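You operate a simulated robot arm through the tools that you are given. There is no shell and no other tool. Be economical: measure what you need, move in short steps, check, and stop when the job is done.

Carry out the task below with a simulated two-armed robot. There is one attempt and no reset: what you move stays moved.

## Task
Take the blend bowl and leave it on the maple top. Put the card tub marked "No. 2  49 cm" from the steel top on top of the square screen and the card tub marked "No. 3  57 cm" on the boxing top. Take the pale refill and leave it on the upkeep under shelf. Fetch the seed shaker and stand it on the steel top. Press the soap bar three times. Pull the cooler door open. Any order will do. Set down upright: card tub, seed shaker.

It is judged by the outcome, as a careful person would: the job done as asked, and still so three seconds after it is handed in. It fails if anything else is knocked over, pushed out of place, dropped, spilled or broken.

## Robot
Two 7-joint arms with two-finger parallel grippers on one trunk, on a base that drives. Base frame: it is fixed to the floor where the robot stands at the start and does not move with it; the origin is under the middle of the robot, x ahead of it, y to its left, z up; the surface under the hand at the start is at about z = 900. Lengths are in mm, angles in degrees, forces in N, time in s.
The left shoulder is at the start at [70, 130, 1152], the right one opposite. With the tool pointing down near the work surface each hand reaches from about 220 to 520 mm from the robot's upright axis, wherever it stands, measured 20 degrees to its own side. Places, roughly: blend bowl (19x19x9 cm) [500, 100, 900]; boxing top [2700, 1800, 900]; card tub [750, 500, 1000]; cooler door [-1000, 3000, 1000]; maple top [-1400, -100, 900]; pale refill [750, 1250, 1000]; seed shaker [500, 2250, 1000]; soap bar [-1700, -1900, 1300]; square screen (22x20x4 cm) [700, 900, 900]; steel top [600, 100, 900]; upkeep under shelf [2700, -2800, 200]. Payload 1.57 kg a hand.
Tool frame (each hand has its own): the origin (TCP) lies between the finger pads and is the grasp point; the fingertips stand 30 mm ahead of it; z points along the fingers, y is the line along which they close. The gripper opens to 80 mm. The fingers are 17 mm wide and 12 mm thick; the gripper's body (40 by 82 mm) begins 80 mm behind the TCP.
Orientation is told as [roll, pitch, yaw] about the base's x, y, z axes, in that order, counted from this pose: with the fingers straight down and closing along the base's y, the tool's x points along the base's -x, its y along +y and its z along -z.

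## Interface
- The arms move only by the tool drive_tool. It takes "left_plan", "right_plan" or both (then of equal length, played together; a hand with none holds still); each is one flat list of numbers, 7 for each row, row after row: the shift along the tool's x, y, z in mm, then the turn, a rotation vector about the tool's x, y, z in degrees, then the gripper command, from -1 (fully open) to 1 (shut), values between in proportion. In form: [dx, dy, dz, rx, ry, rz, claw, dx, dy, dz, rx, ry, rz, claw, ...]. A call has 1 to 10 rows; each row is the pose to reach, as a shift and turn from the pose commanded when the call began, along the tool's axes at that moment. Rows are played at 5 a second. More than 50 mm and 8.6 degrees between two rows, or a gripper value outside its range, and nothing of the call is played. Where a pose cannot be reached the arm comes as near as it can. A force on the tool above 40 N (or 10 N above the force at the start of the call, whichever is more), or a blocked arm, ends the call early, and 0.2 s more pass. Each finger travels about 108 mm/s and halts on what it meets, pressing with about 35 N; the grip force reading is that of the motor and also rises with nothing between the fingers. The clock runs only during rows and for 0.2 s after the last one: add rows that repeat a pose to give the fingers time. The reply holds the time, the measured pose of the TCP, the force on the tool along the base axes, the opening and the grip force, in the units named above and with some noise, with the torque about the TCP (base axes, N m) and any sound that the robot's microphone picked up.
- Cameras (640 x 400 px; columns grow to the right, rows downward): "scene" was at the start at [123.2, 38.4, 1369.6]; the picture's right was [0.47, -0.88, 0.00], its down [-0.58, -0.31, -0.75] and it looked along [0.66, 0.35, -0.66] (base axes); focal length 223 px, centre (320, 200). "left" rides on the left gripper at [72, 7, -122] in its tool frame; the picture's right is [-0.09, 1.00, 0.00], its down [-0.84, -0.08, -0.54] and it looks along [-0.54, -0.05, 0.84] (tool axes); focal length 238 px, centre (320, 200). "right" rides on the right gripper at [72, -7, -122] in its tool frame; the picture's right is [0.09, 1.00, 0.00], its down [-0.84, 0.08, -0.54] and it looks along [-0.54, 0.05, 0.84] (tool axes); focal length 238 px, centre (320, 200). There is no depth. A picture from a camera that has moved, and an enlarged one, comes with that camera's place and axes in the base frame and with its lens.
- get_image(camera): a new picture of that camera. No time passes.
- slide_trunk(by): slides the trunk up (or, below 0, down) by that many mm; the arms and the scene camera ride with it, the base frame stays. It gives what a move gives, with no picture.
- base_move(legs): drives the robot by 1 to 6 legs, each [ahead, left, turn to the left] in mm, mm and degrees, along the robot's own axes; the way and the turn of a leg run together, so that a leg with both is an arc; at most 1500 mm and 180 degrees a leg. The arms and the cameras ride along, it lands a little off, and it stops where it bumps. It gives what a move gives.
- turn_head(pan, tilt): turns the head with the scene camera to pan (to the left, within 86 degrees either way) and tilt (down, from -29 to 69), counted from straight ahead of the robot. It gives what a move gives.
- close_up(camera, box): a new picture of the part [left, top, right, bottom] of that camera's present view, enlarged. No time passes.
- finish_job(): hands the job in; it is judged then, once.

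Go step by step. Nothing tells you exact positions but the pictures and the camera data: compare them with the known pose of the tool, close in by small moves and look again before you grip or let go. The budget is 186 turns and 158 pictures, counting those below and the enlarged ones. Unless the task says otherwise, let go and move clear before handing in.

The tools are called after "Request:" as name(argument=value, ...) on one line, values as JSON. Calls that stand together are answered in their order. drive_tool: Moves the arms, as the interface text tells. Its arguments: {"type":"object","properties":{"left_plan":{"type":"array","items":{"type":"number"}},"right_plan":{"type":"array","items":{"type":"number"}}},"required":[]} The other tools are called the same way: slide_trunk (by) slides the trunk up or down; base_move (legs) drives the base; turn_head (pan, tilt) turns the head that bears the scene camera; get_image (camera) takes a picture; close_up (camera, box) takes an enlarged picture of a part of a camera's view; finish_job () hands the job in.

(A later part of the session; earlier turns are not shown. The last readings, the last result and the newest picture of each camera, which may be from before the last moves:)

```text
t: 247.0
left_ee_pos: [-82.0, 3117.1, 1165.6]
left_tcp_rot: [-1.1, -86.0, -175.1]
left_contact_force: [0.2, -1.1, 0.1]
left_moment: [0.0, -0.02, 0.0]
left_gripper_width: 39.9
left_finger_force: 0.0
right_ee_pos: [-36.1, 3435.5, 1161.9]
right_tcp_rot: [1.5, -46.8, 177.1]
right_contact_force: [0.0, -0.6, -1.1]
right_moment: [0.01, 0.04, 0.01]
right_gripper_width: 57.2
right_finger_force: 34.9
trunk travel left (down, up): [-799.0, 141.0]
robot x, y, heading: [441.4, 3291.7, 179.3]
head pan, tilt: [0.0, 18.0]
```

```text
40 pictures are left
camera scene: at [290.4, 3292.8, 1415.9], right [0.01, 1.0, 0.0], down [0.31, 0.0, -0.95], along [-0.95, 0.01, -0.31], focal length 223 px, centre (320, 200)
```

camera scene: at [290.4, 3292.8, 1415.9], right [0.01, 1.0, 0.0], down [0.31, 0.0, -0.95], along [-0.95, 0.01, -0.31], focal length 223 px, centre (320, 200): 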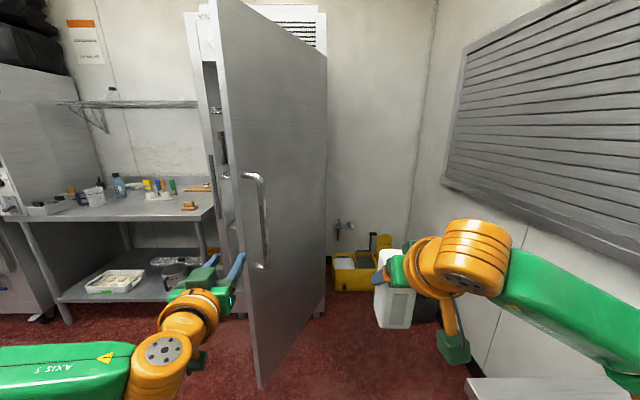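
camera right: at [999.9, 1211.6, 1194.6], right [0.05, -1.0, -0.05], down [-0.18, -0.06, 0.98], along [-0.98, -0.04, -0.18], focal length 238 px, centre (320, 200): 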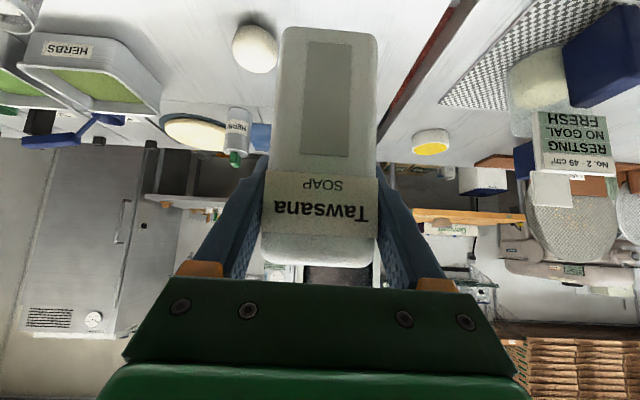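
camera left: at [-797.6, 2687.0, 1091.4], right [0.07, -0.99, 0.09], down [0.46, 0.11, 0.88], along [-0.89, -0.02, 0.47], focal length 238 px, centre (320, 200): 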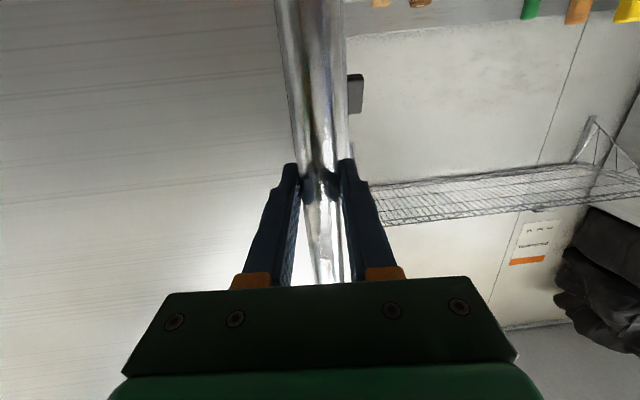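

The door is wide open. Bring the left hand back to pointing down, then move round to the west side of the table for the shaker.

Request:
drive_tool(left_plan=[0, 0, -14, 0, 8.5, 0, -1, 0, 0, -28, 0, 17, 0, -1, 0, 0, -42, 0, 25.5, 0, -1, 0, 0, -56, 0, 34, 0, -1, 0, 0, -70, 0, 42.5, 0, -1, 0, 0, -84, 0, 51, 0, -1, 0, 0, -98, 0, 59.5, 0, -1, 0, 0, -112, 0, 68, 0, -1, 0, 0, -126, 0, 76.5, 0, -1, 0, 0, -130, 0, 85, 0, -1])

Request:
base_move(legs=[[0, 210, 0], [0, 0, 180], [-690, 0, 0], [0, -700, 0]])

Request:
turn_head(pan=-10, tilt=35)

Request:
get_image(camera="scene")

```text
t: 249.2
left_ee_pos: [59.9, 3116.1, 1167.5]
left_tcp_rot: [-0.2, -1.0, -176.3]
left_contact_force: [0.8, -0.5, 0.6]
left_moment: [0.04, 0.0, -0.03]
left_gripper_width: 80.1
left_finger_force: 0.0
left hand out of reach, approached as far as the arm can: row 10
right_ee_pos: [-33.1, 3434.2, 1163.0]
right_tcp_rot: [1.3, -46.7, 177.1]
right_contact_force: [0.0, 0.3, 0.0]
right_moment: [0.01, -0.01, 0.02]
right_gripper_width: 56.9
right_finger_force: 35.1
trunk travel left (down, up): [-799.0, 141.0]
robot x, y, heading: [435.7, 3292.5, 179.3]
head pan, tilt: [0.0, 18.0]
```

```text
t: 265.1
left_ee_pos: [126.4, 2555.8, 1166.7]
left_tcp_rot: [-0.2, -1.3, 6.2]
left_contact_force: [-0.2, 0.9, -0.3]
left_moment: [-0.04, -0.01, -0.01]
left_gripper_width: 79.8
left_finger_force: 0.2
right_ee_pos: [234.3, 2241.4, 1163.1]
right_tcp_rot: [1.4, -46.8, -0.4]
right_contact_force: [0.0, 0.3, 0.6]
right_moment: [0.01, 0.03, 0.02]
right_gripper_width: 57.5
right_finger_force: 35.4
trunk travel left (down, up): [-799.0, 141.0]
robot x, y, heading: [-241.9, 2364.0, 1.7]
head pan, tilt: [0.0, 18.0]
```

```text
t: 265.9
left_ee_pos: [126.9, 2554.7, 1167.3]
left_tcp_rot: [-0.2, -1.2, 6.2]
left_contact_force: [-0.4, -1.0, -0.1]
left_moment: [0.0, 0.0, 0.0]
left_gripper_width: 80.1
left_finger_force: 0.1
right_ee_pos: [233.4, 2239.7, 1163.1]
right_tcp_rot: [1.4, -46.9, -0.4]
right_contact_force: [-0.1, 0.2, -0.2]
right_moment: [-0.02, 0.01, 0.03]
right_gripper_width: 57.0
right_finger_force: 35.1
trunk travel left (down, up): [-799.0, 141.0]
robot x, y, heading: [-243.6, 2363.4, 1.5]
head pan, tilt: [-10.0, 35.0]
```

```text
39 pictures are left
camera scene: at [-106.7, 2351.2, 1389.2], right [-0.15, -0.99, 0.0], down [-0.57, 0.08, -0.82], along [0.81, -0.12, -0.57], focal length 223 px, centre (320, 200)
```

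scene: 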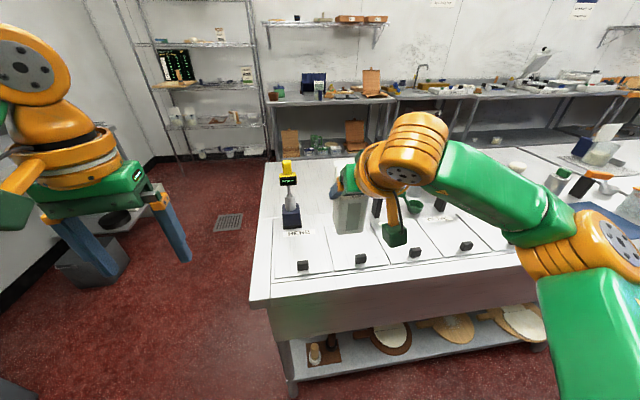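

The right arm hides the shaker. I'll raise the refill further and move south so the left hand faces the shaker.

Request:
drive_tool(right_plan=[-29, 0, -27, 0, 0, 0, 1, -58, 0, -54, 0, 0, 0, 1, -84, 0, -78, 0, 0, 0, 1, -84, 0, -78, 0, 0, 0, 1])

Request:
base_move(legs=[[0, -330, -1.5]])

Request:
turn_head(pan=15, tilt=38)

Request:
get_image(camera="scene")

```text
t: 266.9
left_ee_pos: [125.9, 2554.2, 1168.3]
left_tcp_rot: [-0.2, -1.3, 6.2]
left_contact_force: [0.0, -0.5, 0.5]
left_moment: [0.01, 0.0, 0.0]
left_gripper_width: 80.1
left_finger_force: 0.1
right_ee_pos: [234.6, 2239.0, 1279.4]
right_tcp_rot: [1.4, -46.8, -0.3]
right_contact_force: [0.1, -0.1, -0.6]
right_moment: [0.04, 0.01, 0.0]
right_gripper_width: 57.1
right_finger_force: 35.1
trunk travel left (down, up): [-799.0, 141.0]
robot x, y, heading: [-240.9, 2364.3, 1.7]
head pan, tilt: [-10.0, 35.0]
```

```text
t: 269.1
left_ee_pos: [136.6, 2217.7, 1166.6]
left_tcp_rot: [-0.2, -1.2, 4.8]
left_contact_force: [1.0, -0.4, 0.8]
left_moment: [-0.04, 0.0, -0.05]
left_gripper_width: 80.0
left_finger_force: 0.2
right_ee_pos: [237.2, 1899.3, 1278.9]
right_tcp_rot: [1.3, -46.9, -1.6]
right_contact_force: [1.2, 0.1, -0.6]
right_moment: [-0.02, 0.01, -0.04]
right_gripper_width: 57.3
right_finger_force: 35.1
trunk travel left (down, up): [-799.0, 141.0]
robot x, y, heading: [-239.6, 2034.6, 0.5]
head pan, tilt: [-10.0, 35.0]
```

```text
t: 270.0
left_ee_pos: [135.7, 2215.6, 1167.3]
left_tcp_rot: [-0.1, -1.2, 5.0]
left_contact_force: [0.6, 0.2, -0.2]
left_moment: [0.01, -0.03, -0.03]
left_gripper_width: 80.0
left_finger_force: 0.0
right_ee_pos: [236.7, 1897.4, 1278.4]
right_tcp_rot: [1.4, -46.8, -1.8]
right_contact_force: [0.8, 0.1, -0.2]
right_moment: [0.01, 0.0, 0.02]
right_gripper_width: 57.3
right_finger_force: 34.7
trunk travel left (down, up): [-799.0, 141.0]
robot x, y, heading: [-239.8, 2035.8, 0.3]
head pan, tilt: [15.0, 38.0]
```

```text
38 pictures are left
camera scene: at [-105.2, 2055.1, 1384.6], right [0.26, -0.96, 0.0], down [-0.59, -0.16, -0.79], along [0.76, 0.21, -0.62], focal length 223 px, centre (320, 200)
```

scene: 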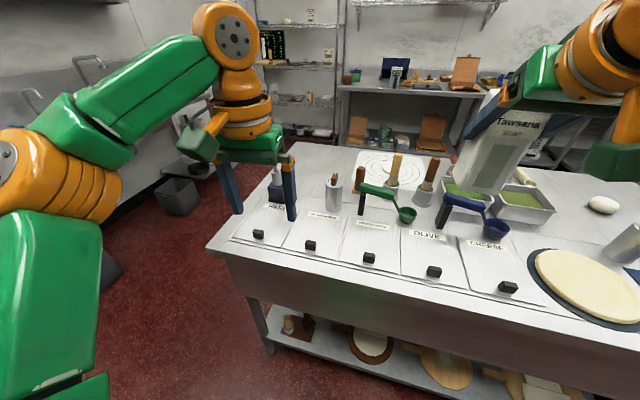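

The shaker is at about [460, 2160]. Drive up to the table and bring the left hand over it.

Request:
base_move(legs=[[235, 0, 0]])

Request:
drive_tool(left_plan=[-35, -20, 10, 0, 1, 1, -1, -60, -40, 30, 0, 1, 3, -1, -75, -52, 50, 0, 1, 5, -1, -75, -52, 50, 0, 1, 5, -1])

Request:
get_image(camera="left")

Request:
get_image(camera="scene")

```text
t: 271.7
left_ee_pos: [367.7, 2216.6, 1168.9]
left_tcp_rot: [-0.2, -1.4, 4.9]
left_contact_force: [-0.8, 1.1, 0.2]
left_moment: [-0.03, -0.02, 0.01]
left_gripper_width: 79.9
left_finger_force: 0.1
right_ee_pos: [469.0, 1899.1, 1280.6]
right_tcp_rot: [1.4, -47.1, -1.8]
right_contact_force: [0.0, -0.6, -0.4]
right_moment: [0.01, 0.0, -0.02]
right_gripper_width: 57.3
right_finger_force: 34.9
trunk travel left (down, up): [-799.0, 141.0]
robot x, y, heading: [-1.0, 2036.1, 0.5]
head pan, tilt: [15.0, 38.0]
```

```text
t: 272.7
left_ee_pos: [406.7, 2210.8, 1089.8]
left_tcp_rot: [-0.3, -0.3, -0.1]
left_contact_force: [0.3, 0.6, 0.1]
left_moment: [0.0, 0.02, 0.02]
left_gripper_width: 80.1
left_finger_force: 0.1
left hand out of reach, approached as far as the arm can: row 1, 2, 3, 4
right_ee_pos: [472.0, 1898.7, 1278.0]
right_tcp_rot: [1.5, -46.8, -1.8]
right_contact_force: [0.6, 0.7, -0.5]
right_moment: [-0.03, -0.01, 0.0]
right_gripper_width: 57.5
right_finger_force: 35.5
trunk travel left (down, up): [-799.0, 141.0]
robot x, y, heading: [-6.2, 2034.5, 0.3]
head pan, tilt: [15.0, 38.0]
```

```text
37 pictures are left
camera left: at [334.6, 2216.5, 1210.9], right [0.09, 1.0, 0.0], down [0.83, -0.08, 0.55], along [0.54, -0.05, -0.84], focal length 238 px, centre (320, 200)
```

left: 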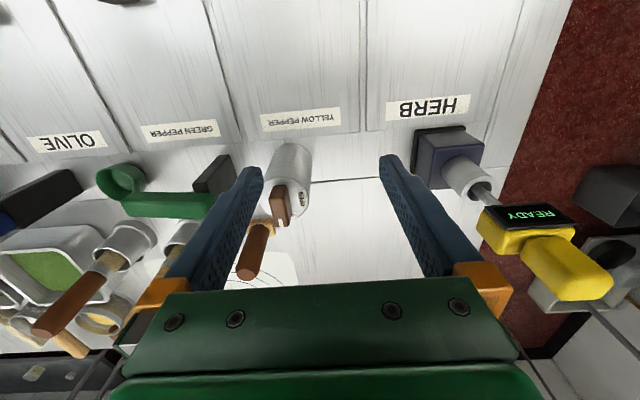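

```text
36 pictures are left
camera scene: at [131.0, 2056.7, 1384.5], right [0.26, -0.96, 0.0], down [-0.59, -0.16, -0.79], along [0.76, 0.21, -0.62], focal length 223 px, centre (320, 200)
```

scene: 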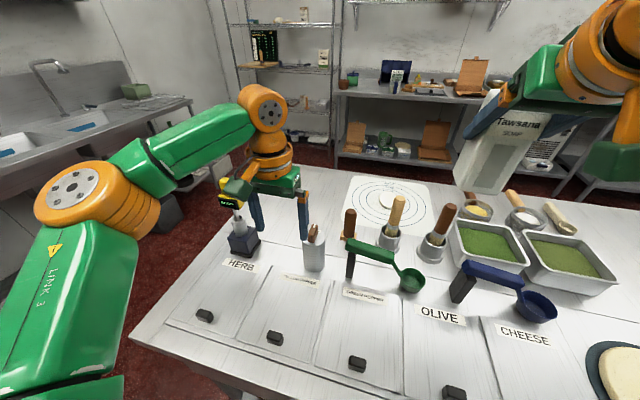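

The reach is short at this height; raise the trunk 90 mm and then go over the shaker at [460, 2166].

Request:
slide_trunk(by=90)

Request:
drive_tool(left_plan=[0, -22, 40, 0, 0, 0, -1, -25, -44, 65, 0, 0, 0, -1, -50, -44, 90, 0, 0, 0, -1, -50, -44, 90, 0, 0, 0, -1])

Request:
get_image(camera="left")

```text
t: 274.0
left_ee_pos: [405.7, 2210.3, 1180.6]
left_tcp_rot: [-0.2, -0.3, -0.2]
left_contact_force: [0.1, 0.8, 0.0]
left_moment: [0.02, 0.01, -0.02]
left_gripper_width: 79.8
left_finger_force: 0.1
right_ee_pos: [472.1, 1898.9, 1368.6]
right_tcp_rot: [1.4, -46.8, -1.7]
right_contact_force: [0.3, -0.4, -1.0]
right_moment: [-0.01, 0.03, 0.01]
right_gripper_width: 57.5
right_finger_force: 35.4
trunk travel left (down, up): [-889.0, 51.0]
robot x, y, heading: [-2.9, 2035.0, 0.3]
head pan, tilt: [15.0, 38.0]
```

```text
t: 275.0
left_ee_pos: [412.2, 2199.8, 1095.4]
left_tcp_rot: [-0.2, -0.4, -0.1]
left_contact_force: [0.2, 0.0, -0.1]
left_moment: [-0.02, 0.03, 0.0]
left_gripper_width: 80.0
left_finger_force: 0.1
left hand out of reach, approached as far as the arm can: row 1, 2, 3, 4
right_ee_pos: [471.6, 1899.2, 1369.0]
right_tcp_rot: [1.4, -46.8, -1.7]
right_contact_force: [-0.4, 0.3, -0.6]
right_moment: [0.01, 0.02, 0.03]
right_gripper_width: 57.4
right_finger_force: 35.5
trunk travel left (down, up): [-889.0, 51.0]
robot x, y, heading: [1.7, 2034.7, 0.2]
head pan, tilt: [15.0, 38.0]
```

```text
35 pictures are left
camera left: at [338.7, 2206.6, 1216.9], right [0.09, 1.0, 0.0], down [0.83, -0.08, 0.55], along [0.55, -0.05, -0.84], focal length 238 px, centre (320, 200)
```

left: 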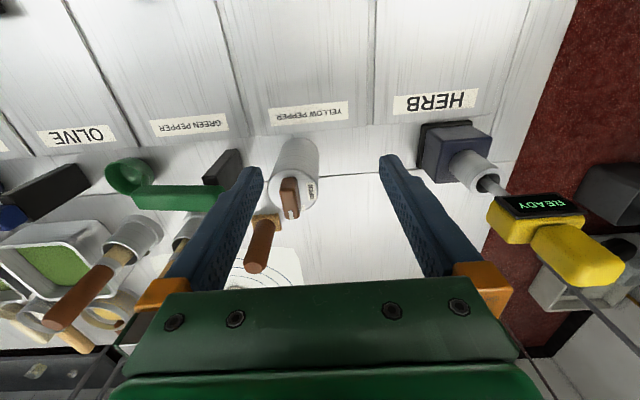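

Request:
drive_tool(left_plan=[0, -17, 0, 0, 0, 0, -1, 0, -34, 0, 0, 0, 0, -1, -12, -34, 0, 0, 0, 0, -1, -24, -34, 0, 0, 0, 0, -1, -36, -34, 0, 0, 0, 0, -1, -48, -34, 0, 0, 0, 0, -1])

```text
t: 276.4
left_ee_pos: [408.0, 2196.0, 1099.3]
left_tcp_rot: [-0.2, -0.4, -0.1]
left_contact_force: [1.1, -0.2, 0.6]
left_moment: [-0.01, -0.02, -0.01]
left_gripper_width: 80.0
left_finger_force: 0.0
left hand out of reach, approached as far as the arm can: row 1, 2, 3, 4, 5, 6
right_ee_pos: [470.6, 1898.8, 1367.6]
right_tcp_rot: [1.4, -46.8, -1.8]
right_contact_force: [0.0, 0.5, -0.4]
right_moment: [0.01, 0.03, -0.04]
right_gripper_width: 56.9
right_finger_force: 34.5
trunk travel left (down, up): [-889.0, 51.0]
robot x, y, heading: [-3.3, 2037.9, 0.2]
head pan, tilt: [15.0, 38.0]
```

The arm can't get there at this height, but lower it reaches farther. I'll lower the trunk again, come down west of the shaker and move in level.

Request:
slide_trunk(by=-90)

Request:
drive_tool(left_plan=[10, 0, 5, 0, 0, 0, -1, 20, -15, 18, 0, 0, 0, -1, 20, -30, 30, 0, 0, 0, -1, 20, -30, 30, 0, 0, 0, -1])

Request:
get_image(camera="left")

```text
t: 277.6
left_ee_pos: [407.9, 2196.0, 1009.4]
left_tcp_rot: [-0.2, -0.3, 0.0]
left_contact_force: [1.2, -0.1, -0.2]
left_moment: [-0.01, 0.05, -0.01]
left_gripper_width: 79.8
left_finger_force: 0.1
right_ee_pos: [471.4, 1898.5, 1278.8]
right_tcp_rot: [1.4, -46.9, -1.8]
right_contact_force: [0.5, 0.0, -0.5]
right_moment: [-0.02, -0.03, 0.0]
right_gripper_width: 57.2
right_finger_force: 35.1
trunk travel left (down, up): [-799.0, 141.0]
robot x, y, heading: [-1.5, 2032.7, 0.4]
head pan, tilt: [15.0, 38.0]
```

```text
t: 278.6
left_ee_pos: [380.8, 2171.6, 979.7]
left_tcp_rot: [-0.2, -0.5, -0.1]
left_contact_force: [0.3, -0.4, -0.5]
left_moment: [-0.02, 0.04, 0.04]
left_gripper_width: 80.0
left_finger_force: 0.1
left hand out of reach, approached as far as the arm can: row 3, 4
right_ee_pos: [471.1, 1900.0, 1279.0]
right_tcp_rot: [1.5, -46.9, -1.7]
right_contact_force: [0.3, -0.3, -0.7]
right_moment: [0.01, -0.02, 0.01]
right_gripper_width: 57.4
right_finger_force: 34.8
trunk travel left (down, up): [-799.0, 141.0]
robot x, y, heading: [-1.2, 2032.5, 0.1]
head pan, tilt: [15.0, 38.0]
```

```text
34 pictures are left
camera left: at [307.8, 2178.0, 1101.0], right [0.09, 1.0, 0.0], down [0.83, -0.08, 0.55], along [0.55, -0.05, -0.84], focal length 238 px, centre (320, 200)
```

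left: 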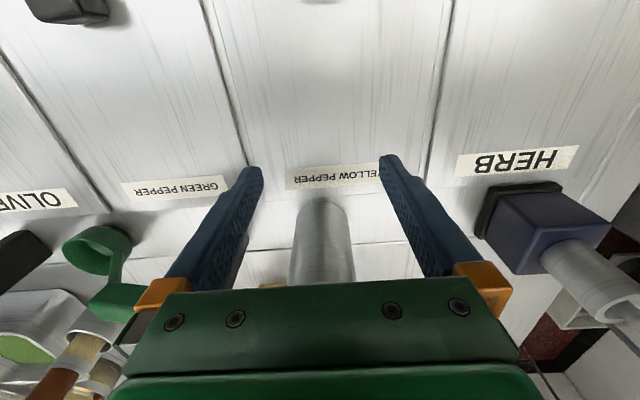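

Aligned in y with the shaker (about 2167). Advance level toward it.

Request:
drive_tool(left_plan=[-20, 0, 0, 0, 0, 0, -1, -40, 1, 0, 0, 0, 0, -1])

```text
t: 279.2
left_ee_pos: [400.3, 2191.0, 985.4]
left_tcp_rot: [-0.3, -0.5, -0.1]
left_contact_force: [0.5, 0.0, 0.7]
left_moment: [0.0, 0.01, -0.01]
left_gripper_width: 79.9
left_finger_force: 0.0
left hand out of reach, approached as far as the arm can: row 1, 2
right_ee_pos: [471.4, 1898.0, 1277.8]
right_tcp_rot: [1.4, -46.8, -1.7]
right_contact_force: [0.4, 0.2, -0.7]
right_moment: [0.02, -0.01, 0.02]
right_gripper_width: 57.3
right_finger_force: 34.3
trunk travel left (down, up): [-799.0, 141.0]
robot x, y, heading: [-1.9, 2036.2, 0.3]
head pan, tilt: [15.0, 38.0]
```

The arm's inner limit is about 20° outward; I'll shift the base 55 mm south to suit it.

Request:
base_move(legs=[[0, -60, 0]])

Request:
drive_tool(left_plan=[15, 15, 3, 0, 0, 0, -1, 10, 37, 6, 0, 0, 0, -1, 0, 37, 6, 0, 0, 0, -1])

Request:
get_image(camera="left")

```text
t: 280.2
left_ee_pos: [401.4, 2137.2, 984.5]
left_tcp_rot: [-0.7, -0.4, 0.0]
left_contact_force: [0.1, -0.1, -0.1]
left_moment: [-0.06, 0.01, -0.03]
left_gripper_width: 80.0
left_finger_force: 0.0
right_ee_pos: [472.3, 1849.1, 1279.7]
right_tcp_rot: [0.8, -47.0, -1.2]
right_contact_force: [-0.2, -0.5, 0.1]
right_moment: [-0.06, 0.02, -0.05]
right_gripper_width: 57.4
right_finger_force: 34.9
trunk travel left (down, up): [-799.0, 141.0]
robot x, y, heading: [-3.3, 1974.5, 0.5]
head pan, tilt: [15.0, 38.0]
```

```text
t: 281.0
left_ee_pos: [401.6, 2168.7, 979.2]
left_tcp_rot: [-0.1, -0.4, 0.0]
left_contact_force: [-0.3, -0.1, -0.6]
left_moment: [0.01, -0.01, -0.04]
left_gripper_width: 80.1
left_finger_force: 0.1
right_ee_pos: [472.9, 1838.3, 1278.8]
right_tcp_rot: [1.5, -46.8, -1.7]
right_contact_force: [0.3, -0.6, -0.1]
right_moment: [0.01, -0.02, -0.01]
right_gripper_width: 57.4
right_finger_force: 34.8
trunk travel left (down, up): [-799.0, 141.0]
robot x, y, heading: [-2.6, 1974.9, 0.3]
head pan, tilt: [15.0, 38.0]
```

```text
33 pictures are left
camera left: at [328.3, 2174.5, 1100.4], right [0.09, 1.0, 0.0], down [0.83, -0.08, 0.55], along [0.55, -0.05, -0.84], focal length 238 px, centre (320, 200)
```

left: 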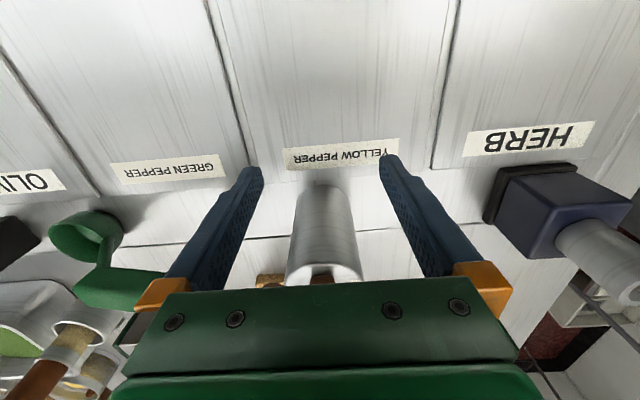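

Request:
drive_tool(left_plan=[-20, -3, 0, 0, 0, 0, -1, -42, -4, 0, 0, 0, 0, -1, -64, -4, 0, 0, 0, 0, -1, -64, -4, 0, 0, 0, 0, -1])

Request:
get_image(camera="left")

```text
t: 282.0
left_ee_pos: [432.4, 2178.9, 984.8]
left_tcp_rot: [-0.3, -0.5, 0.0]
left_contact_force: [-0.6, -0.4, 0.7]
left_moment: [0.04, 0.01, 0.01]
left_gripper_width: 80.1
left_finger_force: 0.0
left hand out of reach, approached as far as the arm can: row 2, 3, 4
right_ee_pos: [471.6, 1840.9, 1277.0]
right_tcp_rot: [1.4, -46.8, -1.6]
right_contact_force: [-0.7, 0.5, 0.1]
right_moment: [0.0, 0.02, 0.02]
right_gripper_width: 57.0
right_finger_force: 35.0
trunk travel left (down, up): [-799.0, 141.0]
robot x, y, heading: [-3.2, 1971.2, 0.4]
head pan, tilt: [15.0, 38.0]
```

```text
32 pictures are left
camera left: at [357.6, 2184.7, 1104.8], right [0.09, 1.0, 0.0], down [0.83, -0.07, 0.55], along [0.55, -0.05, -0.84], focal length 238 px, centre (320, 200)
```

left: 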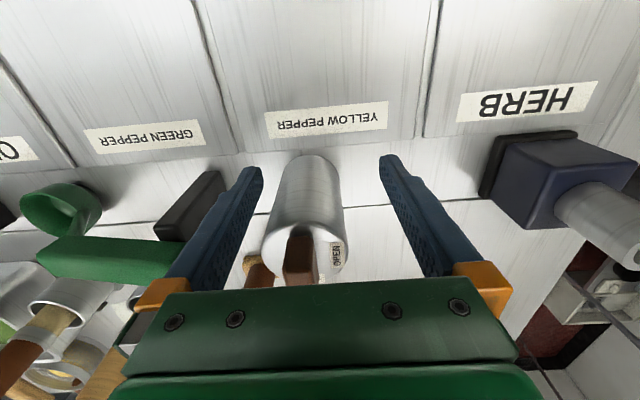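

The fingers already straddle the shaker partly; let the base carry the hand the last 32 mm.

Request:
base_move(legs=[[32, -13, 0]])

Request:
get_image(camera="left")

```text
t: 282.9
left_ee_pos: [457.6, 2167.3, 986.0]
left_tcp_rot: [-0.4, -0.8, 0.1]
left_contact_force: [-0.4, 0.9, 0.1]
left_moment: [-0.02, -0.08, 0.01]
left_gripper_width: 79.9
left_finger_force: 0.0
right_ee_pos: [497.5, 1831.8, 1281.7]
right_tcp_rot: [1.3, -47.1, -1.4]
right_contact_force: [-0.9, 1.1, -0.2]
right_moment: [-0.01, -0.07, -0.05]
right_gripper_width: 57.3
right_finger_force: 35.0
trunk travel left (down, up): [-799.0, 141.0]
robot x, y, heading: [30.0, 1966.0, 0.3]
head pan, tilt: [15.0, 38.0]
```

```text
31 pictures are left
camera left: at [384.0, 2174.2, 1106.3], right [0.09, 1.0, -0.01], down [0.83, -0.07, 0.55], along [0.55, -0.06, -0.83], focal length 238 px, centre (320, 200)
```

left: 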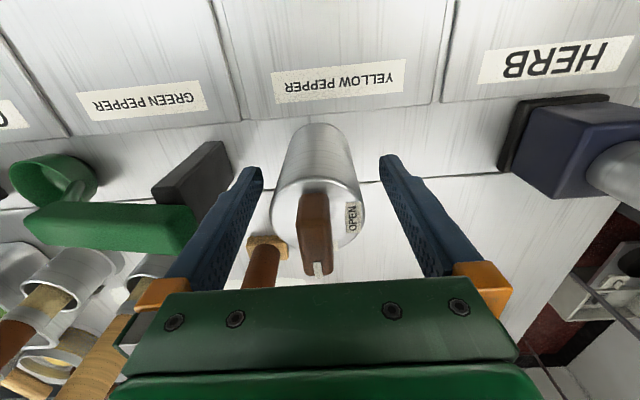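

Slightly short of the axis (about 470); 12 mm more, then grip.

Request:
base_move(legs=[[14, 0, 0]])

Request:
drive_tool(left_plan=[0, 0, 0, 0, 0, 0, -0.5, 0, 0, 0, 0, 0, 0, 0.5, 0, 0, 0, 0, 0, 0, 1, 0, 0, 0, 0, 0, 0, 1])

Request:
get_image(camera="left")

```text
t: 283.6
left_ee_pos: [473.2, 2165.4, 985.6]
left_tcp_rot: [-0.2, -0.7, 0.1]
left_contact_force: [0.2, -0.1, 0.6]
left_moment: [-0.02, -0.05, 0.04]
left_gripper_width: 80.2
left_finger_force: 0.1
right_ee_pos: [514.2, 1828.7, 1279.9]
right_tcp_rot: [1.3, -47.0, -1.6]
right_contact_force: [-0.3, -0.6, -1.9]
right_moment: [0.02, -0.01, 0.01]
right_gripper_width: 57.1
right_finger_force: 34.9
trunk travel left (down, up): [-799.0, 141.0]
robot x, y, heading: [43.7, 1962.3, 0.5]
head pan, tilt: [15.0, 38.0]
```

```text
t: 284.6
left_ee_pos: [477.1, 2166.1, 983.9]
left_tcp_rot: [-0.3, -0.6, 0.1]
left_contact_force: [-0.8, 0.4, 0.2]
left_moment: [-0.02, -0.01, -0.01]
left_gripper_width: 55.0
left_finger_force: 35.3
right_ee_pos: [517.9, 1828.7, 1278.8]
right_tcp_rot: [1.4, -46.8, -1.7]
right_contact_force: [-0.2, -0.1, -1.0]
right_moment: [0.01, 0.02, 0.02]
right_gripper_width: 57.0
right_finger_force: 35.2
trunk travel left (down, up): [-799.0, 141.0]
robot x, y, heading: [42.7, 1965.9, 0.4]
head pan, tilt: [15.0, 38.0]
```

```text
30 pictures are left
camera left: at [403.7, 2172.4, 1104.5], right [0.09, 1.0, 0.0], down [0.83, -0.07, 0.55], along [0.55, -0.05, -0.84], focal length 238 px, centre (320, 200)
```

left: 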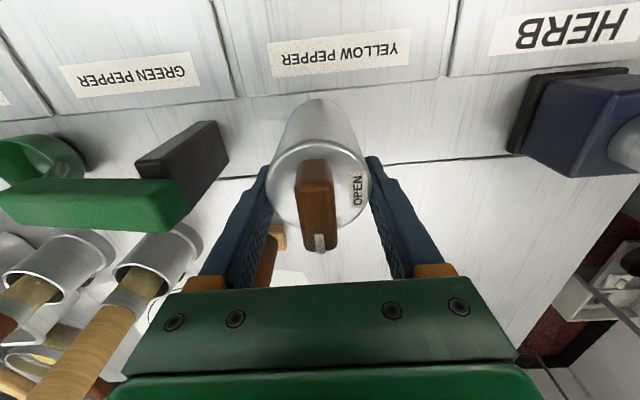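

Gripped (55 mm). Lift smoothly with the trunk and back off.

Request:
slide_trunk(by=140)

Request:
base_move(legs=[[-280, 0, 0]])

Request:
get_image(camera="scene")

```text
t: 286.3
left_ee_pos: [477.2, 2166.5, 1122.5]
left_tcp_rot: [-0.3, -0.6, 0.2]
left_contact_force: [0.3, 0.3, -2.4]
left_moment: [0.02, -0.02, 0.0]
left_gripper_width: 55.2
left_finger_force: 34.6
right_ee_pos: [518.5, 1829.1, 1418.5]
right_tcp_rot: [1.3, -46.8, -1.5]
right_contact_force: [0.7, -0.6, -1.3]
right_moment: [0.02, 0.0, -0.01]
right_gripper_width: 57.4
right_finger_force: 34.2
trunk travel left (down, up): [-939.0, 1.0]
robot x, y, heading: [42.3, 1963.7, 0.3]
head pan, tilt: [15.0, 38.0]
```

```text
t: 288.2
left_ee_pos: [199.6, 2165.9, 1121.7]
left_tcp_rot: [-0.4, -0.3, 0.3]
left_contact_force: [-0.9, -0.7, -2.5]
left_moment: [0.0, 0.01, 0.01]
left_gripper_width: 55.3
left_finger_force: 34.8
right_ee_pos: [243.4, 1828.6, 1415.5]
right_tcp_rot: [1.3, -46.6, -1.5]
right_contact_force: [0.2, 0.5, -1.3]
right_moment: [-0.02, 0.04, 0.02]
right_gripper_width: 57.3
right_finger_force: 35.7
trunk travel left (down, up): [-939.0, 1.0]
robot x, y, heading: [-234.2, 1962.7, 0.3]
head pan, tilt: [15.0, 38.0]
```

```text
29 pictures are left
camera scene: at [-98.8, 1983.9, 1524.0], right [0.27, -0.96, 0.0], down [-0.6, -0.17, -0.79], along [0.76, 0.21, -0.62], focal length 223 px, centre (320, 200)
```

scene: 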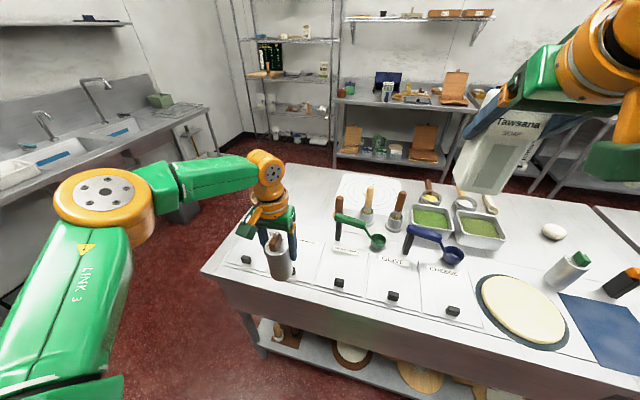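

Strafe south along the aisle to the steel top's north part (free spot near [390, 770]).

Request:
base_move(legs=[[0, -1390, 0]])

Request:
turn_head(pan=12, tilt=42)

Request:
get_image(camera="scene")

```text
t: 295.4
left_ee_pos: [219.4, 739.9, 1123.8]
left_tcp_rot: [-0.3, -0.6, 1.2]
left_contact_force: [0.7, 0.1, -1.5]
left_moment: [0.0, -0.02, 0.01]
left_gripper_width: 55.3
left_finger_force: 34.7
right_ee_pos: [268.7, 403.7, 1418.5]
right_tcp_rot: [1.2, -46.8, -0.3]
right_contact_force: [0.3, 0.0, -0.9]
right_moment: [0.02, 0.01, 0.02]
right_gripper_width: 57.4
right_finger_force: 34.4
trunk travel left (down, up): [-939.0, 1.0]
robot x, y, heading: [-207.5, 528.5, 1.7]
head pan, tilt: [15.0, 38.0]
```

```text
t: 296.0
left_ee_pos: [219.3, 739.6, 1124.3]
left_tcp_rot: [-0.3, -0.5, 1.3]
left_contact_force: [-0.1, 1.2, -2.9]
left_moment: [-0.02, -0.01, -0.04]
left_gripper_width: 55.0
left_finger_force: 35.0
right_ee_pos: [268.5, 402.7, 1417.8]
right_tcp_rot: [1.3, -46.9, -0.4]
right_contact_force: [-0.4, 0.4, -1.5]
right_moment: [-0.02, 0.01, 0.02]
right_gripper_width: 57.2
right_finger_force: 35.3
trunk travel left (down, up): [-939.0, 1.0]
robot x, y, heading: [-210.1, 525.4, 1.7]
head pan, tilt: [12.0, 42.0]
```

```text
28 pictures are left
camera scene: at [-78.4, 548.2, 1518.6], right [0.24, -0.97, 0.0], down [-0.65, -0.16, -0.74], along [0.72, 0.17, -0.67], focal length 223 px, centre (320, 200)
```

scene: 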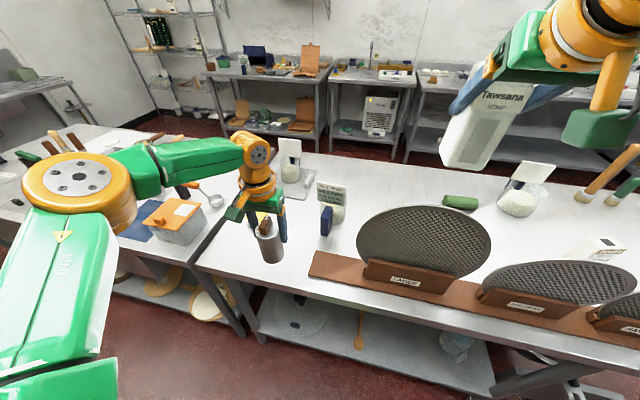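

A free spot is at about [350, 740]. First raise the refill well above the large screen, then drive in.

Request:
drive_tool(right_plan=[-13, 0, -39, 0, 0, 0, 1, -26, 0, -78, 0, 0, 0, 1, -39, 0, -118, 0, 0, 0, 1, -39, 0, -118, 0, 0, 0, 1])

Request:
base_move(legs=[[132, 4, -1.5]])

Request:
slide_trunk(by=-125)

Request:
get_image(camera="scene")

```text
t: 297.0
left_ee_pos: [220.4, 740.1, 1122.9]
left_tcp_rot: [-0.3, -0.4, 1.2]
left_contact_force: [-0.2, -1.2, -2.8]
left_moment: [0.04, 0.01, -0.02]
left_gripper_width: 55.0
left_finger_force: 34.5
right_ee_pos: [208.6, 400.9, 1529.6]
right_tcp_rot: [1.2, -46.9, -0.2]
right_contact_force: [0.8, 0.1, -0.9]
right_moment: [0.04, -0.01, -0.01]
right_gripper_width: 57.5
right_finger_force: 34.9
trunk travel left (down, up): [-939.0, 1.0]
robot x, y, heading: [-208.6, 525.7, 1.5]
head pan, tilt: [12.0, 42.0]
```

```text
t: 298.3
left_ee_pos: [352.4, 735.0, 1124.9]
left_tcp_rot: [-0.3, -0.8, -0.1]
left_contact_force: [-0.8, -0.6, -1.9]
left_moment: [0.0, -0.02, 0.02]
left_gripper_width: 55.3
left_finger_force: 34.6
right_ee_pos: [329.1, 396.3, 1531.7]
right_tcp_rot: [1.4, -47.1, -1.8]
right_contact_force: [-0.4, -0.4, -0.8]
right_moment: [-0.02, 0.0, -0.06]
right_gripper_width: 57.4
right_finger_force: 35.2
trunk travel left (down, up): [-939.0, 1.0]
robot x, y, heading: [-76.2, 533.2, 0.1]
head pan, tilt: [12.0, 42.0]
```

```text
t: 299.9
left_ee_pos: [357.5, 734.4, 997.6]
left_tcp_rot: [-0.3, -0.5, -0.2]
left_contact_force: [0.0, -0.6, -2.1]
left_moment: [0.02, 0.01, 0.02]
left_gripper_width: 54.9
left_finger_force: 34.7
right_ee_pos: [337.7, 396.3, 1402.6]
right_tcp_rot: [1.4, -46.8, -1.8]
right_contact_force: [0.7, -0.6, -0.3]
right_moment: [0.01, 0.03, 0.01]
right_gripper_width: 57.3
right_finger_force: 35.0
trunk travel left (down, up): [-814.0, 126.0]
robot x, y, heading: [-81.1, 534.8, 0.2]
head pan, tilt: [12.0, 42.0]
```

```text
27 pictures are left
camera scene: at [54.6, 550.4, 1393.6], right [0.21, -0.98, 0.0], down [-0.66, -0.14, -0.74], along [0.73, 0.16, -0.67], focal length 223 px, centre (320, 200)
```

scene: 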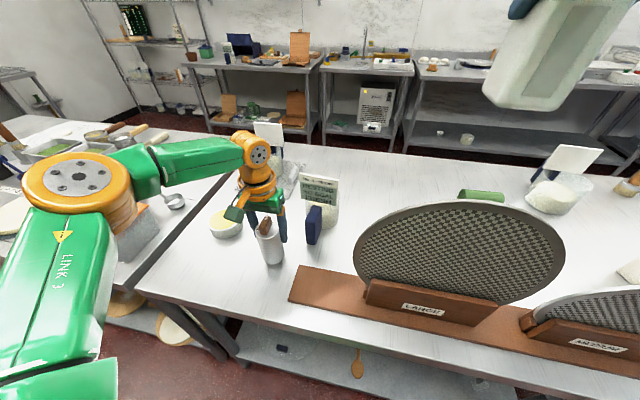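

Clear around. Lower the last 13 mm.

Request:
slide_trunk(by=-11)

Request:
slide_trunk(by=-3)

```text
t: 300.4
left_ee_pos: [358.4, 734.3, 987.8]
left_tcp_rot: [-0.2, -0.5, -0.2]
left_contact_force: [0.1, -0.1, -2.2]
left_moment: [-0.03, -0.01, 0.02]
left_gripper_width: 54.9
left_finger_force: 35.4
right_ee_pos: [338.5, 396.8, 1392.5]
right_tcp_rot: [1.3, -46.8, -1.8]
right_contact_force: [0.2, 0.3, -0.7]
right_moment: [0.02, 0.02, -0.04]
right_gripper_width: 57.5
right_finger_force: 35.3
trunk travel left (down, up): [-803.0, 137.0]
robot x, y, heading: [-78.0, 529.9, 0.4]
head pan, tilt: [12.0, 42.0]
```

```text
t: 301.0
left_ee_pos: [357.4, 734.9, 984.2]
left_tcp_rot: [-0.3, -0.5, -0.1]
left_contact_force: [0.2, -0.1, -2.9]
left_moment: [-0.02, 0.02, 0.01]
left_gripper_width: 55.2
left_finger_force: 34.8
right_ee_pos: [338.6, 396.5, 1390.0]
right_tcp_rot: [1.4, -46.8, -1.9]
right_contact_force: [-1.0, -0.3, -2.1]
right_moment: [0.01, 0.02, -0.02]
right_gripper_width: 57.5
right_finger_force: 34.8
trunk travel left (down, up): [-800.0, 140.0]
robot x, y, heading: [-76.8, 531.7, 0.1]
head pan, tilt: [12.0, 42.0]
```

Request:
slide_trunk(by=-3)

```text
t: 301.5
left_ee_pos: [355.8, 734.2, 983.8]
left_tcp_rot: [-0.2, -0.7, -0.2]
left_contact_force: [3.4, 3.4, 15.8]
left_moment: [0.45, 0.21, -0.13]
left_gripper_width: 55.0
left_finger_force: 35.4
right_ee_pos: [335.2, 396.3, 1389.2]
right_tcp_rot: [1.3, -47.1, -1.9]
right_contact_force: [-0.9, 0.7, -0.7]
right_moment: [0.02, -0.02, -0.01]
right_gripper_width: 57.4
right_finger_force: 35.0
trunk travel left (down, up): [-797.0, 143.0]
robot x, y, heading: [-79.2, 531.9, 0.3]
head pan, tilt: [12.0, 42.0]
```

Standing on the steel top. Open and raise the trunk straight up.

Request:
drive_tool(left_plan=[0, 0, 0, 0, 0, 0, 0, 0, 0, 0, 0, 0, 0, -1, 0, 0, 0, 0, 0, 0, -1, 0, 0, 0, 0, 0, 0, -1])

Request:
slide_trunk(by=141)

Request:
base_move(legs=[[-300, 0, 0]])

Request:
get_image(camera="scene")

```text
t: 302.5
left_ee_pos: [356.7, 733.3, 980.1]
left_tcp_rot: [-0.3, -0.5, -0.2]
left_contact_force: [-0.1, 0.2, -0.4]
left_moment: [0.01, -0.01, -0.01]
left_gripper_width: 79.9
left_finger_force: 0.2
right_ee_pos: [337.1, 396.5, 1386.6]
right_tcp_rot: [1.4, -47.0, -1.8]
right_contact_force: [0.3, -0.5, -0.7]
right_moment: [-0.01, 0.0, 0.0]
right_gripper_width: 57.2
right_finger_force: 34.8
trunk travel left (down, up): [-797.0, 143.0]
robot x, y, heading: [-79.2, 536.8, 0.5]
head pan, tilt: [12.0, 42.0]
```

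```text
t: 304.2
left_ee_pos: [356.8, 733.7, 1123.5]
left_tcp_rot: [-0.3, -0.5, -0.2]
left_contact_force: [0.3, -0.3, 0.7]
left_moment: [0.01, 0.0, -0.03]
left_gripper_width: 80.0
left_finger_force: 0.0
right_ee_pos: [336.5, 395.9, 1526.9]
right_tcp_rot: [1.4, -46.9, -1.8]
right_contact_force: [-0.4, 0.7, -0.4]
right_moment: [-0.02, 0.01, -0.01]
right_gripper_width: 57.3
right_finger_force: 34.7
trunk travel left (down, up): [-938.0, 2.0]
robot x, y, heading: [-80.4, 532.3, 0.1]
head pan, tilt: [12.0, 42.0]
```

```text
t: 306.2
left_ee_pos: [61.3, 735.2, 1121.0]
left_tcp_rot: [-0.4, -0.2, 0.2]
left_contact_force: [0.0, -0.4, 0.2]
left_moment: [0.03, 0.01, 0.01]
left_gripper_width: 80.2
left_finger_force: 0.0
right_ee_pos: [44.9, 396.6, 1527.5]
right_tcp_rot: [1.5, -46.8, -1.5]
right_contact_force: [1.2, 0.4, -1.2]
right_moment: [-0.01, 0.03, 0.01]
right_gripper_width: 57.2
right_finger_force: 35.1
trunk travel left (down, up): [-938.0, 2.0]
robot x, y, heading: [-372.1, 531.7, 0.4]
head pan, tilt: [12.0, 42.0]
```

```text
26 pictures are left
camera scene: at [-240.0, 549.3, 1517.2], right [0.22, -0.98, 0.0], down [-0.66, -0.14, -0.74], along [0.72, 0.16, -0.67], focal length 223 px, centre (320, 200)
```

scene: 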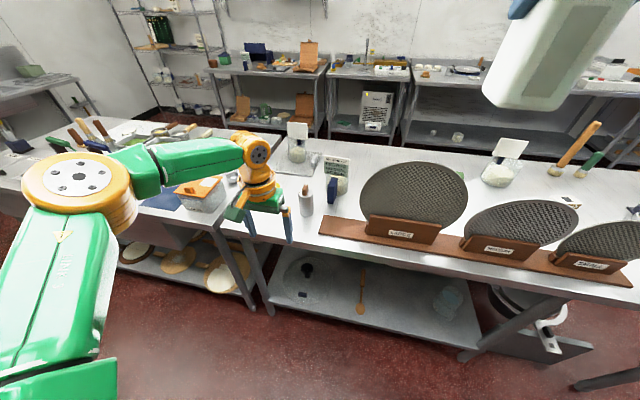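

The shaker stands well. Now carry the refill to the upkeep bench: down the aisle, round the end, then east.

Request:
base_move(legs=[[60, -1170, 0], [0, -1170, 0], [1500, 0, 0], [400, 0, 0]])

Request:
turn_head(pan=-45, tilt=30)

Request:
get_image(camera="scene")

```text
t: 326.9
left_ee_pos: [2045.2, -1633.7, 1124.4]
left_tcp_rot: [-0.3, -0.6, -1.7]
left_contact_force: [-0.7, 0.9, 0.0]
left_moment: [-0.02, -0.02, 0.0]
left_gripper_width: 80.1
left_finger_force: 0.0
right_ee_pos: [2015.7, -1971.8, 1529.6]
right_tcp_rot: [1.4, -47.0, -3.6]
right_contact_force: [-0.9, -0.2, -0.8]
right_moment: [0.0, 0.01, -0.01]
right_gripper_width: 57.4
right_finger_force: 35.3
trunk travel left (down, up): [-938.0, 2.0]
robot x, y, heading: [1610.0, -1822.8, -1.5]
head pan, tilt: [12.0, 42.0]
```

```text
t: 328.2
left_ee_pos: [2047.4, -1633.4, 1123.9]
left_tcp_rot: [-0.3, -0.5, -1.8]
left_contact_force: [-0.4, 0.1, -0.7]
left_moment: [-0.01, -0.01, -0.04]
left_gripper_width: 80.1
left_finger_force: 0.1
right_ee_pos: [2017.6, -1971.3, 1529.0]
right_tcp_rot: [1.3, -46.9, -3.5]
right_contact_force: [0.3, 0.0, 0.0]
right_moment: [0.03, -0.04, 0.03]
right_gripper_width: 57.3
right_finger_force: 34.7
trunk travel left (down, up): [-938.0, 2.0]
robot x, y, heading: [1607.6, -1820.9, -1.3]
head pan, tilt: [-45.0, 30.0]
```

```text
25 pictures are left
camera scene: at [1719.5, -1889.8, 1536.0], right [-0.72, -0.69, 0.0], down [-0.34, 0.36, -0.87], along [0.6, -0.63, -0.5], focal length 223 px, centre (320, 200)
```

scene: 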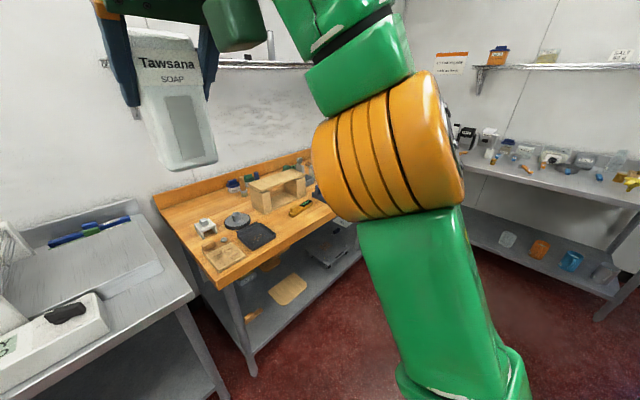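

The wooden bench is the upkeep bench, front edge near x=2310. I'll tuck the left hand, lower the refill hand, and move in front of the bench.

Request:
drive_tool(left_plan=[21, 6, -31, 0, 0, 0, -1, 42, 12, -62, 0, 0, 0, -1, 63, 18, -93, 0, 0, 0, -1, 84, 24, -124, 0, 0, 0, -1, 105, 30, -155, 0, 0, 0, -1, 126, 36, -186, 0, 0, 0, -1, 147, 42, -217, 0, 0, 0, -1, 165, 48, -245, 0, 0, 0, -1], right_plan=[29, 0, 37, 0, 0, 0, 1, 58, 0, 75, 0, 0, 0, 1, 87, 0, 112, 0, 0, 0, 1, 116, 0, 150, 0, 0, 0, 1, 146, 0, 187, 0, 0, 0, 1, 175, 0, 225, 0, 0, 0, 1, 204, 0, 262, 0, 0, 0, 1, 233, 0, 300, 0, 0, 0, 1])

Request:
base_move(legs=[[-80, -760, 1.4]])

Request:
slide_trunk(by=-700)

Request:
turn_head(pan=0, tilt=25)

Request:
get_image(camera="scene")

```text
t: 330.0
left_ee_pos: [1882.5, -1582.0, 1367.9]
left_tcp_rot: [-0.2, -0.6, -1.9]
left_contact_force: [-0.4, -0.1, 0.7]
left_moment: [-0.01, -0.02, -0.04]
left_gripper_width: 80.0
left_finger_force: 0.0
right_ee_pos: [2078.3, -1969.0, 1150.5]
right_tcp_rot: [1.5, -47.1, -3.5]
right_contact_force: [0.7, 0.6, 0.4]
right_moment: [0.05, 0.02, 0.0]
right_gripper_width: 57.5
right_finger_force: 35.2
trunk travel left (down, up): [-938.0, 2.0]
robot x, y, heading: [1604.8, -1819.5, -1.6]
head pan, tilt: [-45.0, 30.0]
```

```text
t: 334.1
left_ee_pos: [1787.0, -2330.2, 1367.1]
left_tcp_rot: [-0.3, -0.4, 0.2]
left_contact_force: [0.6, 0.0, 0.4]
left_moment: [-0.01, 0.01, 0.01]
left_gripper_width: 80.1
left_finger_force: 0.1
right_ee_pos: [1996.8, -2712.6, 1152.2]
right_tcp_rot: [1.2, -46.9, -1.4]
right_contact_force: [-0.2, 0.8, -1.3]
right_moment: [0.01, -0.01, -0.02]
right_gripper_width: 57.0
right_finger_force: 35.1
trunk travel left (down, up): [-938.0, 2.0]
robot x, y, heading: [1522.6, -2581.8, 0.4]
head pan, tilt: [-45.0, 30.0]
```

```text
refused: -700 is not a number from -400 to 400
```

```text
t: 335.2
left_ee_pos: [1787.4, -2332.4, 1366.8]
left_tcp_rot: [-0.2, -0.6, 0.2]
left_contact_force: [-0.2, -0.1, -0.5]
left_moment: [-0.02, 0.02, 0.0]
left_gripper_width: 80.2
left_finger_force: 0.0
right_ee_pos: [1995.2, -2714.7, 1151.5]
right_tcp_rot: [1.4, -46.8, -1.5]
right_contact_force: [-0.4, 0.6, -0.3]
right_moment: [0.02, 0.0, 0.03]
right_gripper_width: 57.3
right_finger_force: 35.1
trunk travel left (down, up): [-938.0, 2.0]
robot x, y, heading: [1520.5, -2581.9, 0.3]
head pan, tilt: [0.0, 25.0]
```

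```text
24 pictures are left
camera scene: at [1662.0, -2582.5, 1543.9], right [0.01, -1.0, 0.0], down [-0.42, 0.0, -0.91], along [0.91, 0.01, -0.42], focal length 223 px, centre (320, 200)
```

scene: 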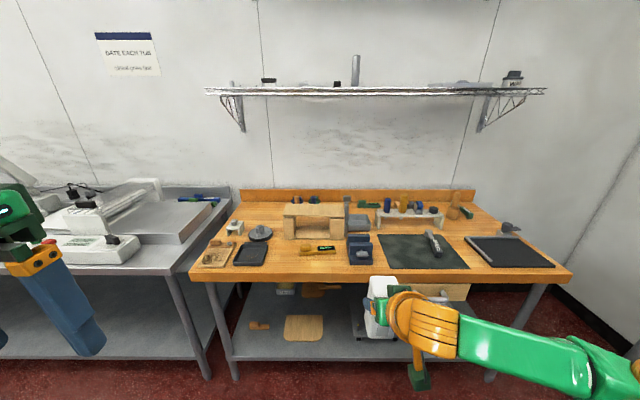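

Lower the trunk in two stages and look under the bench.

Request:
slide_trunk(by=-400)

Request:
slide_trunk(by=-400)

Request:
get_image(camera="scene")

Request:
get_image(camera="right")

```text
t: 339.1
left_ee_pos: [1786.5, -2333.0, 968.6]
left_tcp_rot: [-0.3, -0.5, 0.1]
left_contact_force: [0.0, 0.6, -0.2]
left_moment: [0.0, -0.01, 0.03]
left_gripper_width: 79.8
left_finger_force: 0.0
right_ee_pos: [1995.5, -2714.9, 751.3]
right_tcp_rot: [1.5, -47.0, -1.6]
right_contact_force: [-0.6, 0.0, -1.3]
right_moment: [-0.03, 0.01, -0.01]
right_gripper_width: 57.3
right_finger_force: 35.0
trunk travel left (down, up): [-538.0, 402.0]
robot x, y, heading: [1515.4, -2583.1, 0.6]
head pan, tilt: [0.0, 25.0]
```

```text
t: 342.9
left_ee_pos: [1788.0, -2333.8, 567.5]
left_tcp_rot: [-0.3, -0.6, 0.2]
left_contact_force: [0.2, 0.1, 0.0]
left_moment: [0.04, -0.02, -0.01]
left_gripper_width: 80.0
left_finger_force: 0.0
right_ee_pos: [1995.8, -2714.9, 351.0]
right_tcp_rot: [1.4, -46.9, -1.6]
right_contact_force: [0.5, 0.8, -1.2]
right_moment: [0.0, 0.02, 0.01]
right_gripper_width: 57.2
right_finger_force: 35.2
trunk travel left (down, up): [-138.0, 802.0]
robot x, y, heading: [1521.0, -2585.6, 0.4]
head pan, tilt: [0.0, 25.0]
```

```text
23 pictures are left
camera scene: at [1661.9, -2582.3, 744.0], right [0.01, -1.0, 0.0], down [-0.42, 0.0, -0.91], along [0.91, 0.01, -0.42], focal length 223 px, centre (320, 200)
```

scene: 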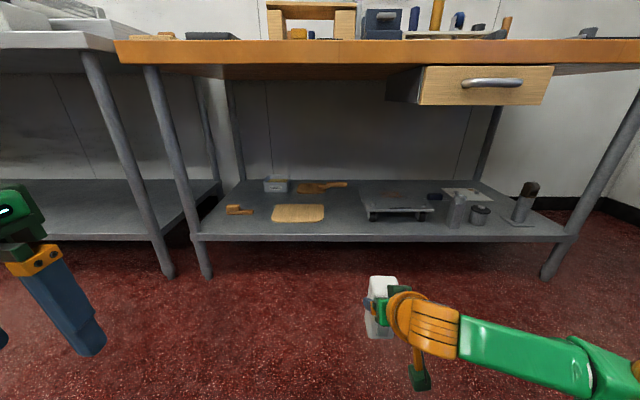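

```text
22 pictures are left
camera right: at [1857.1, -2720.6, 382.3], right [-0.05, 1.0, -0.05], down [0.18, 0.06, 0.98], along [0.98, 0.04, -0.18], focal length 238 px, centre (320, 200)
```

right: 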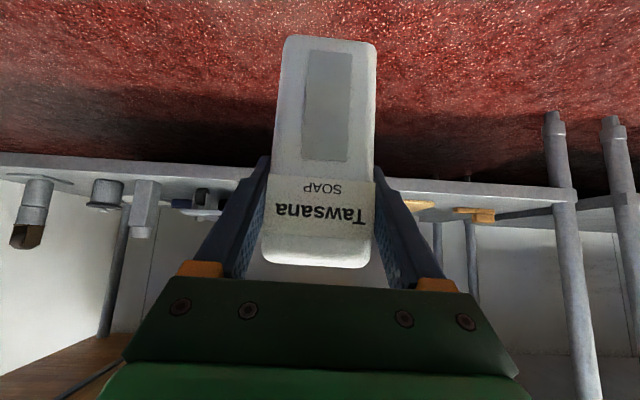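

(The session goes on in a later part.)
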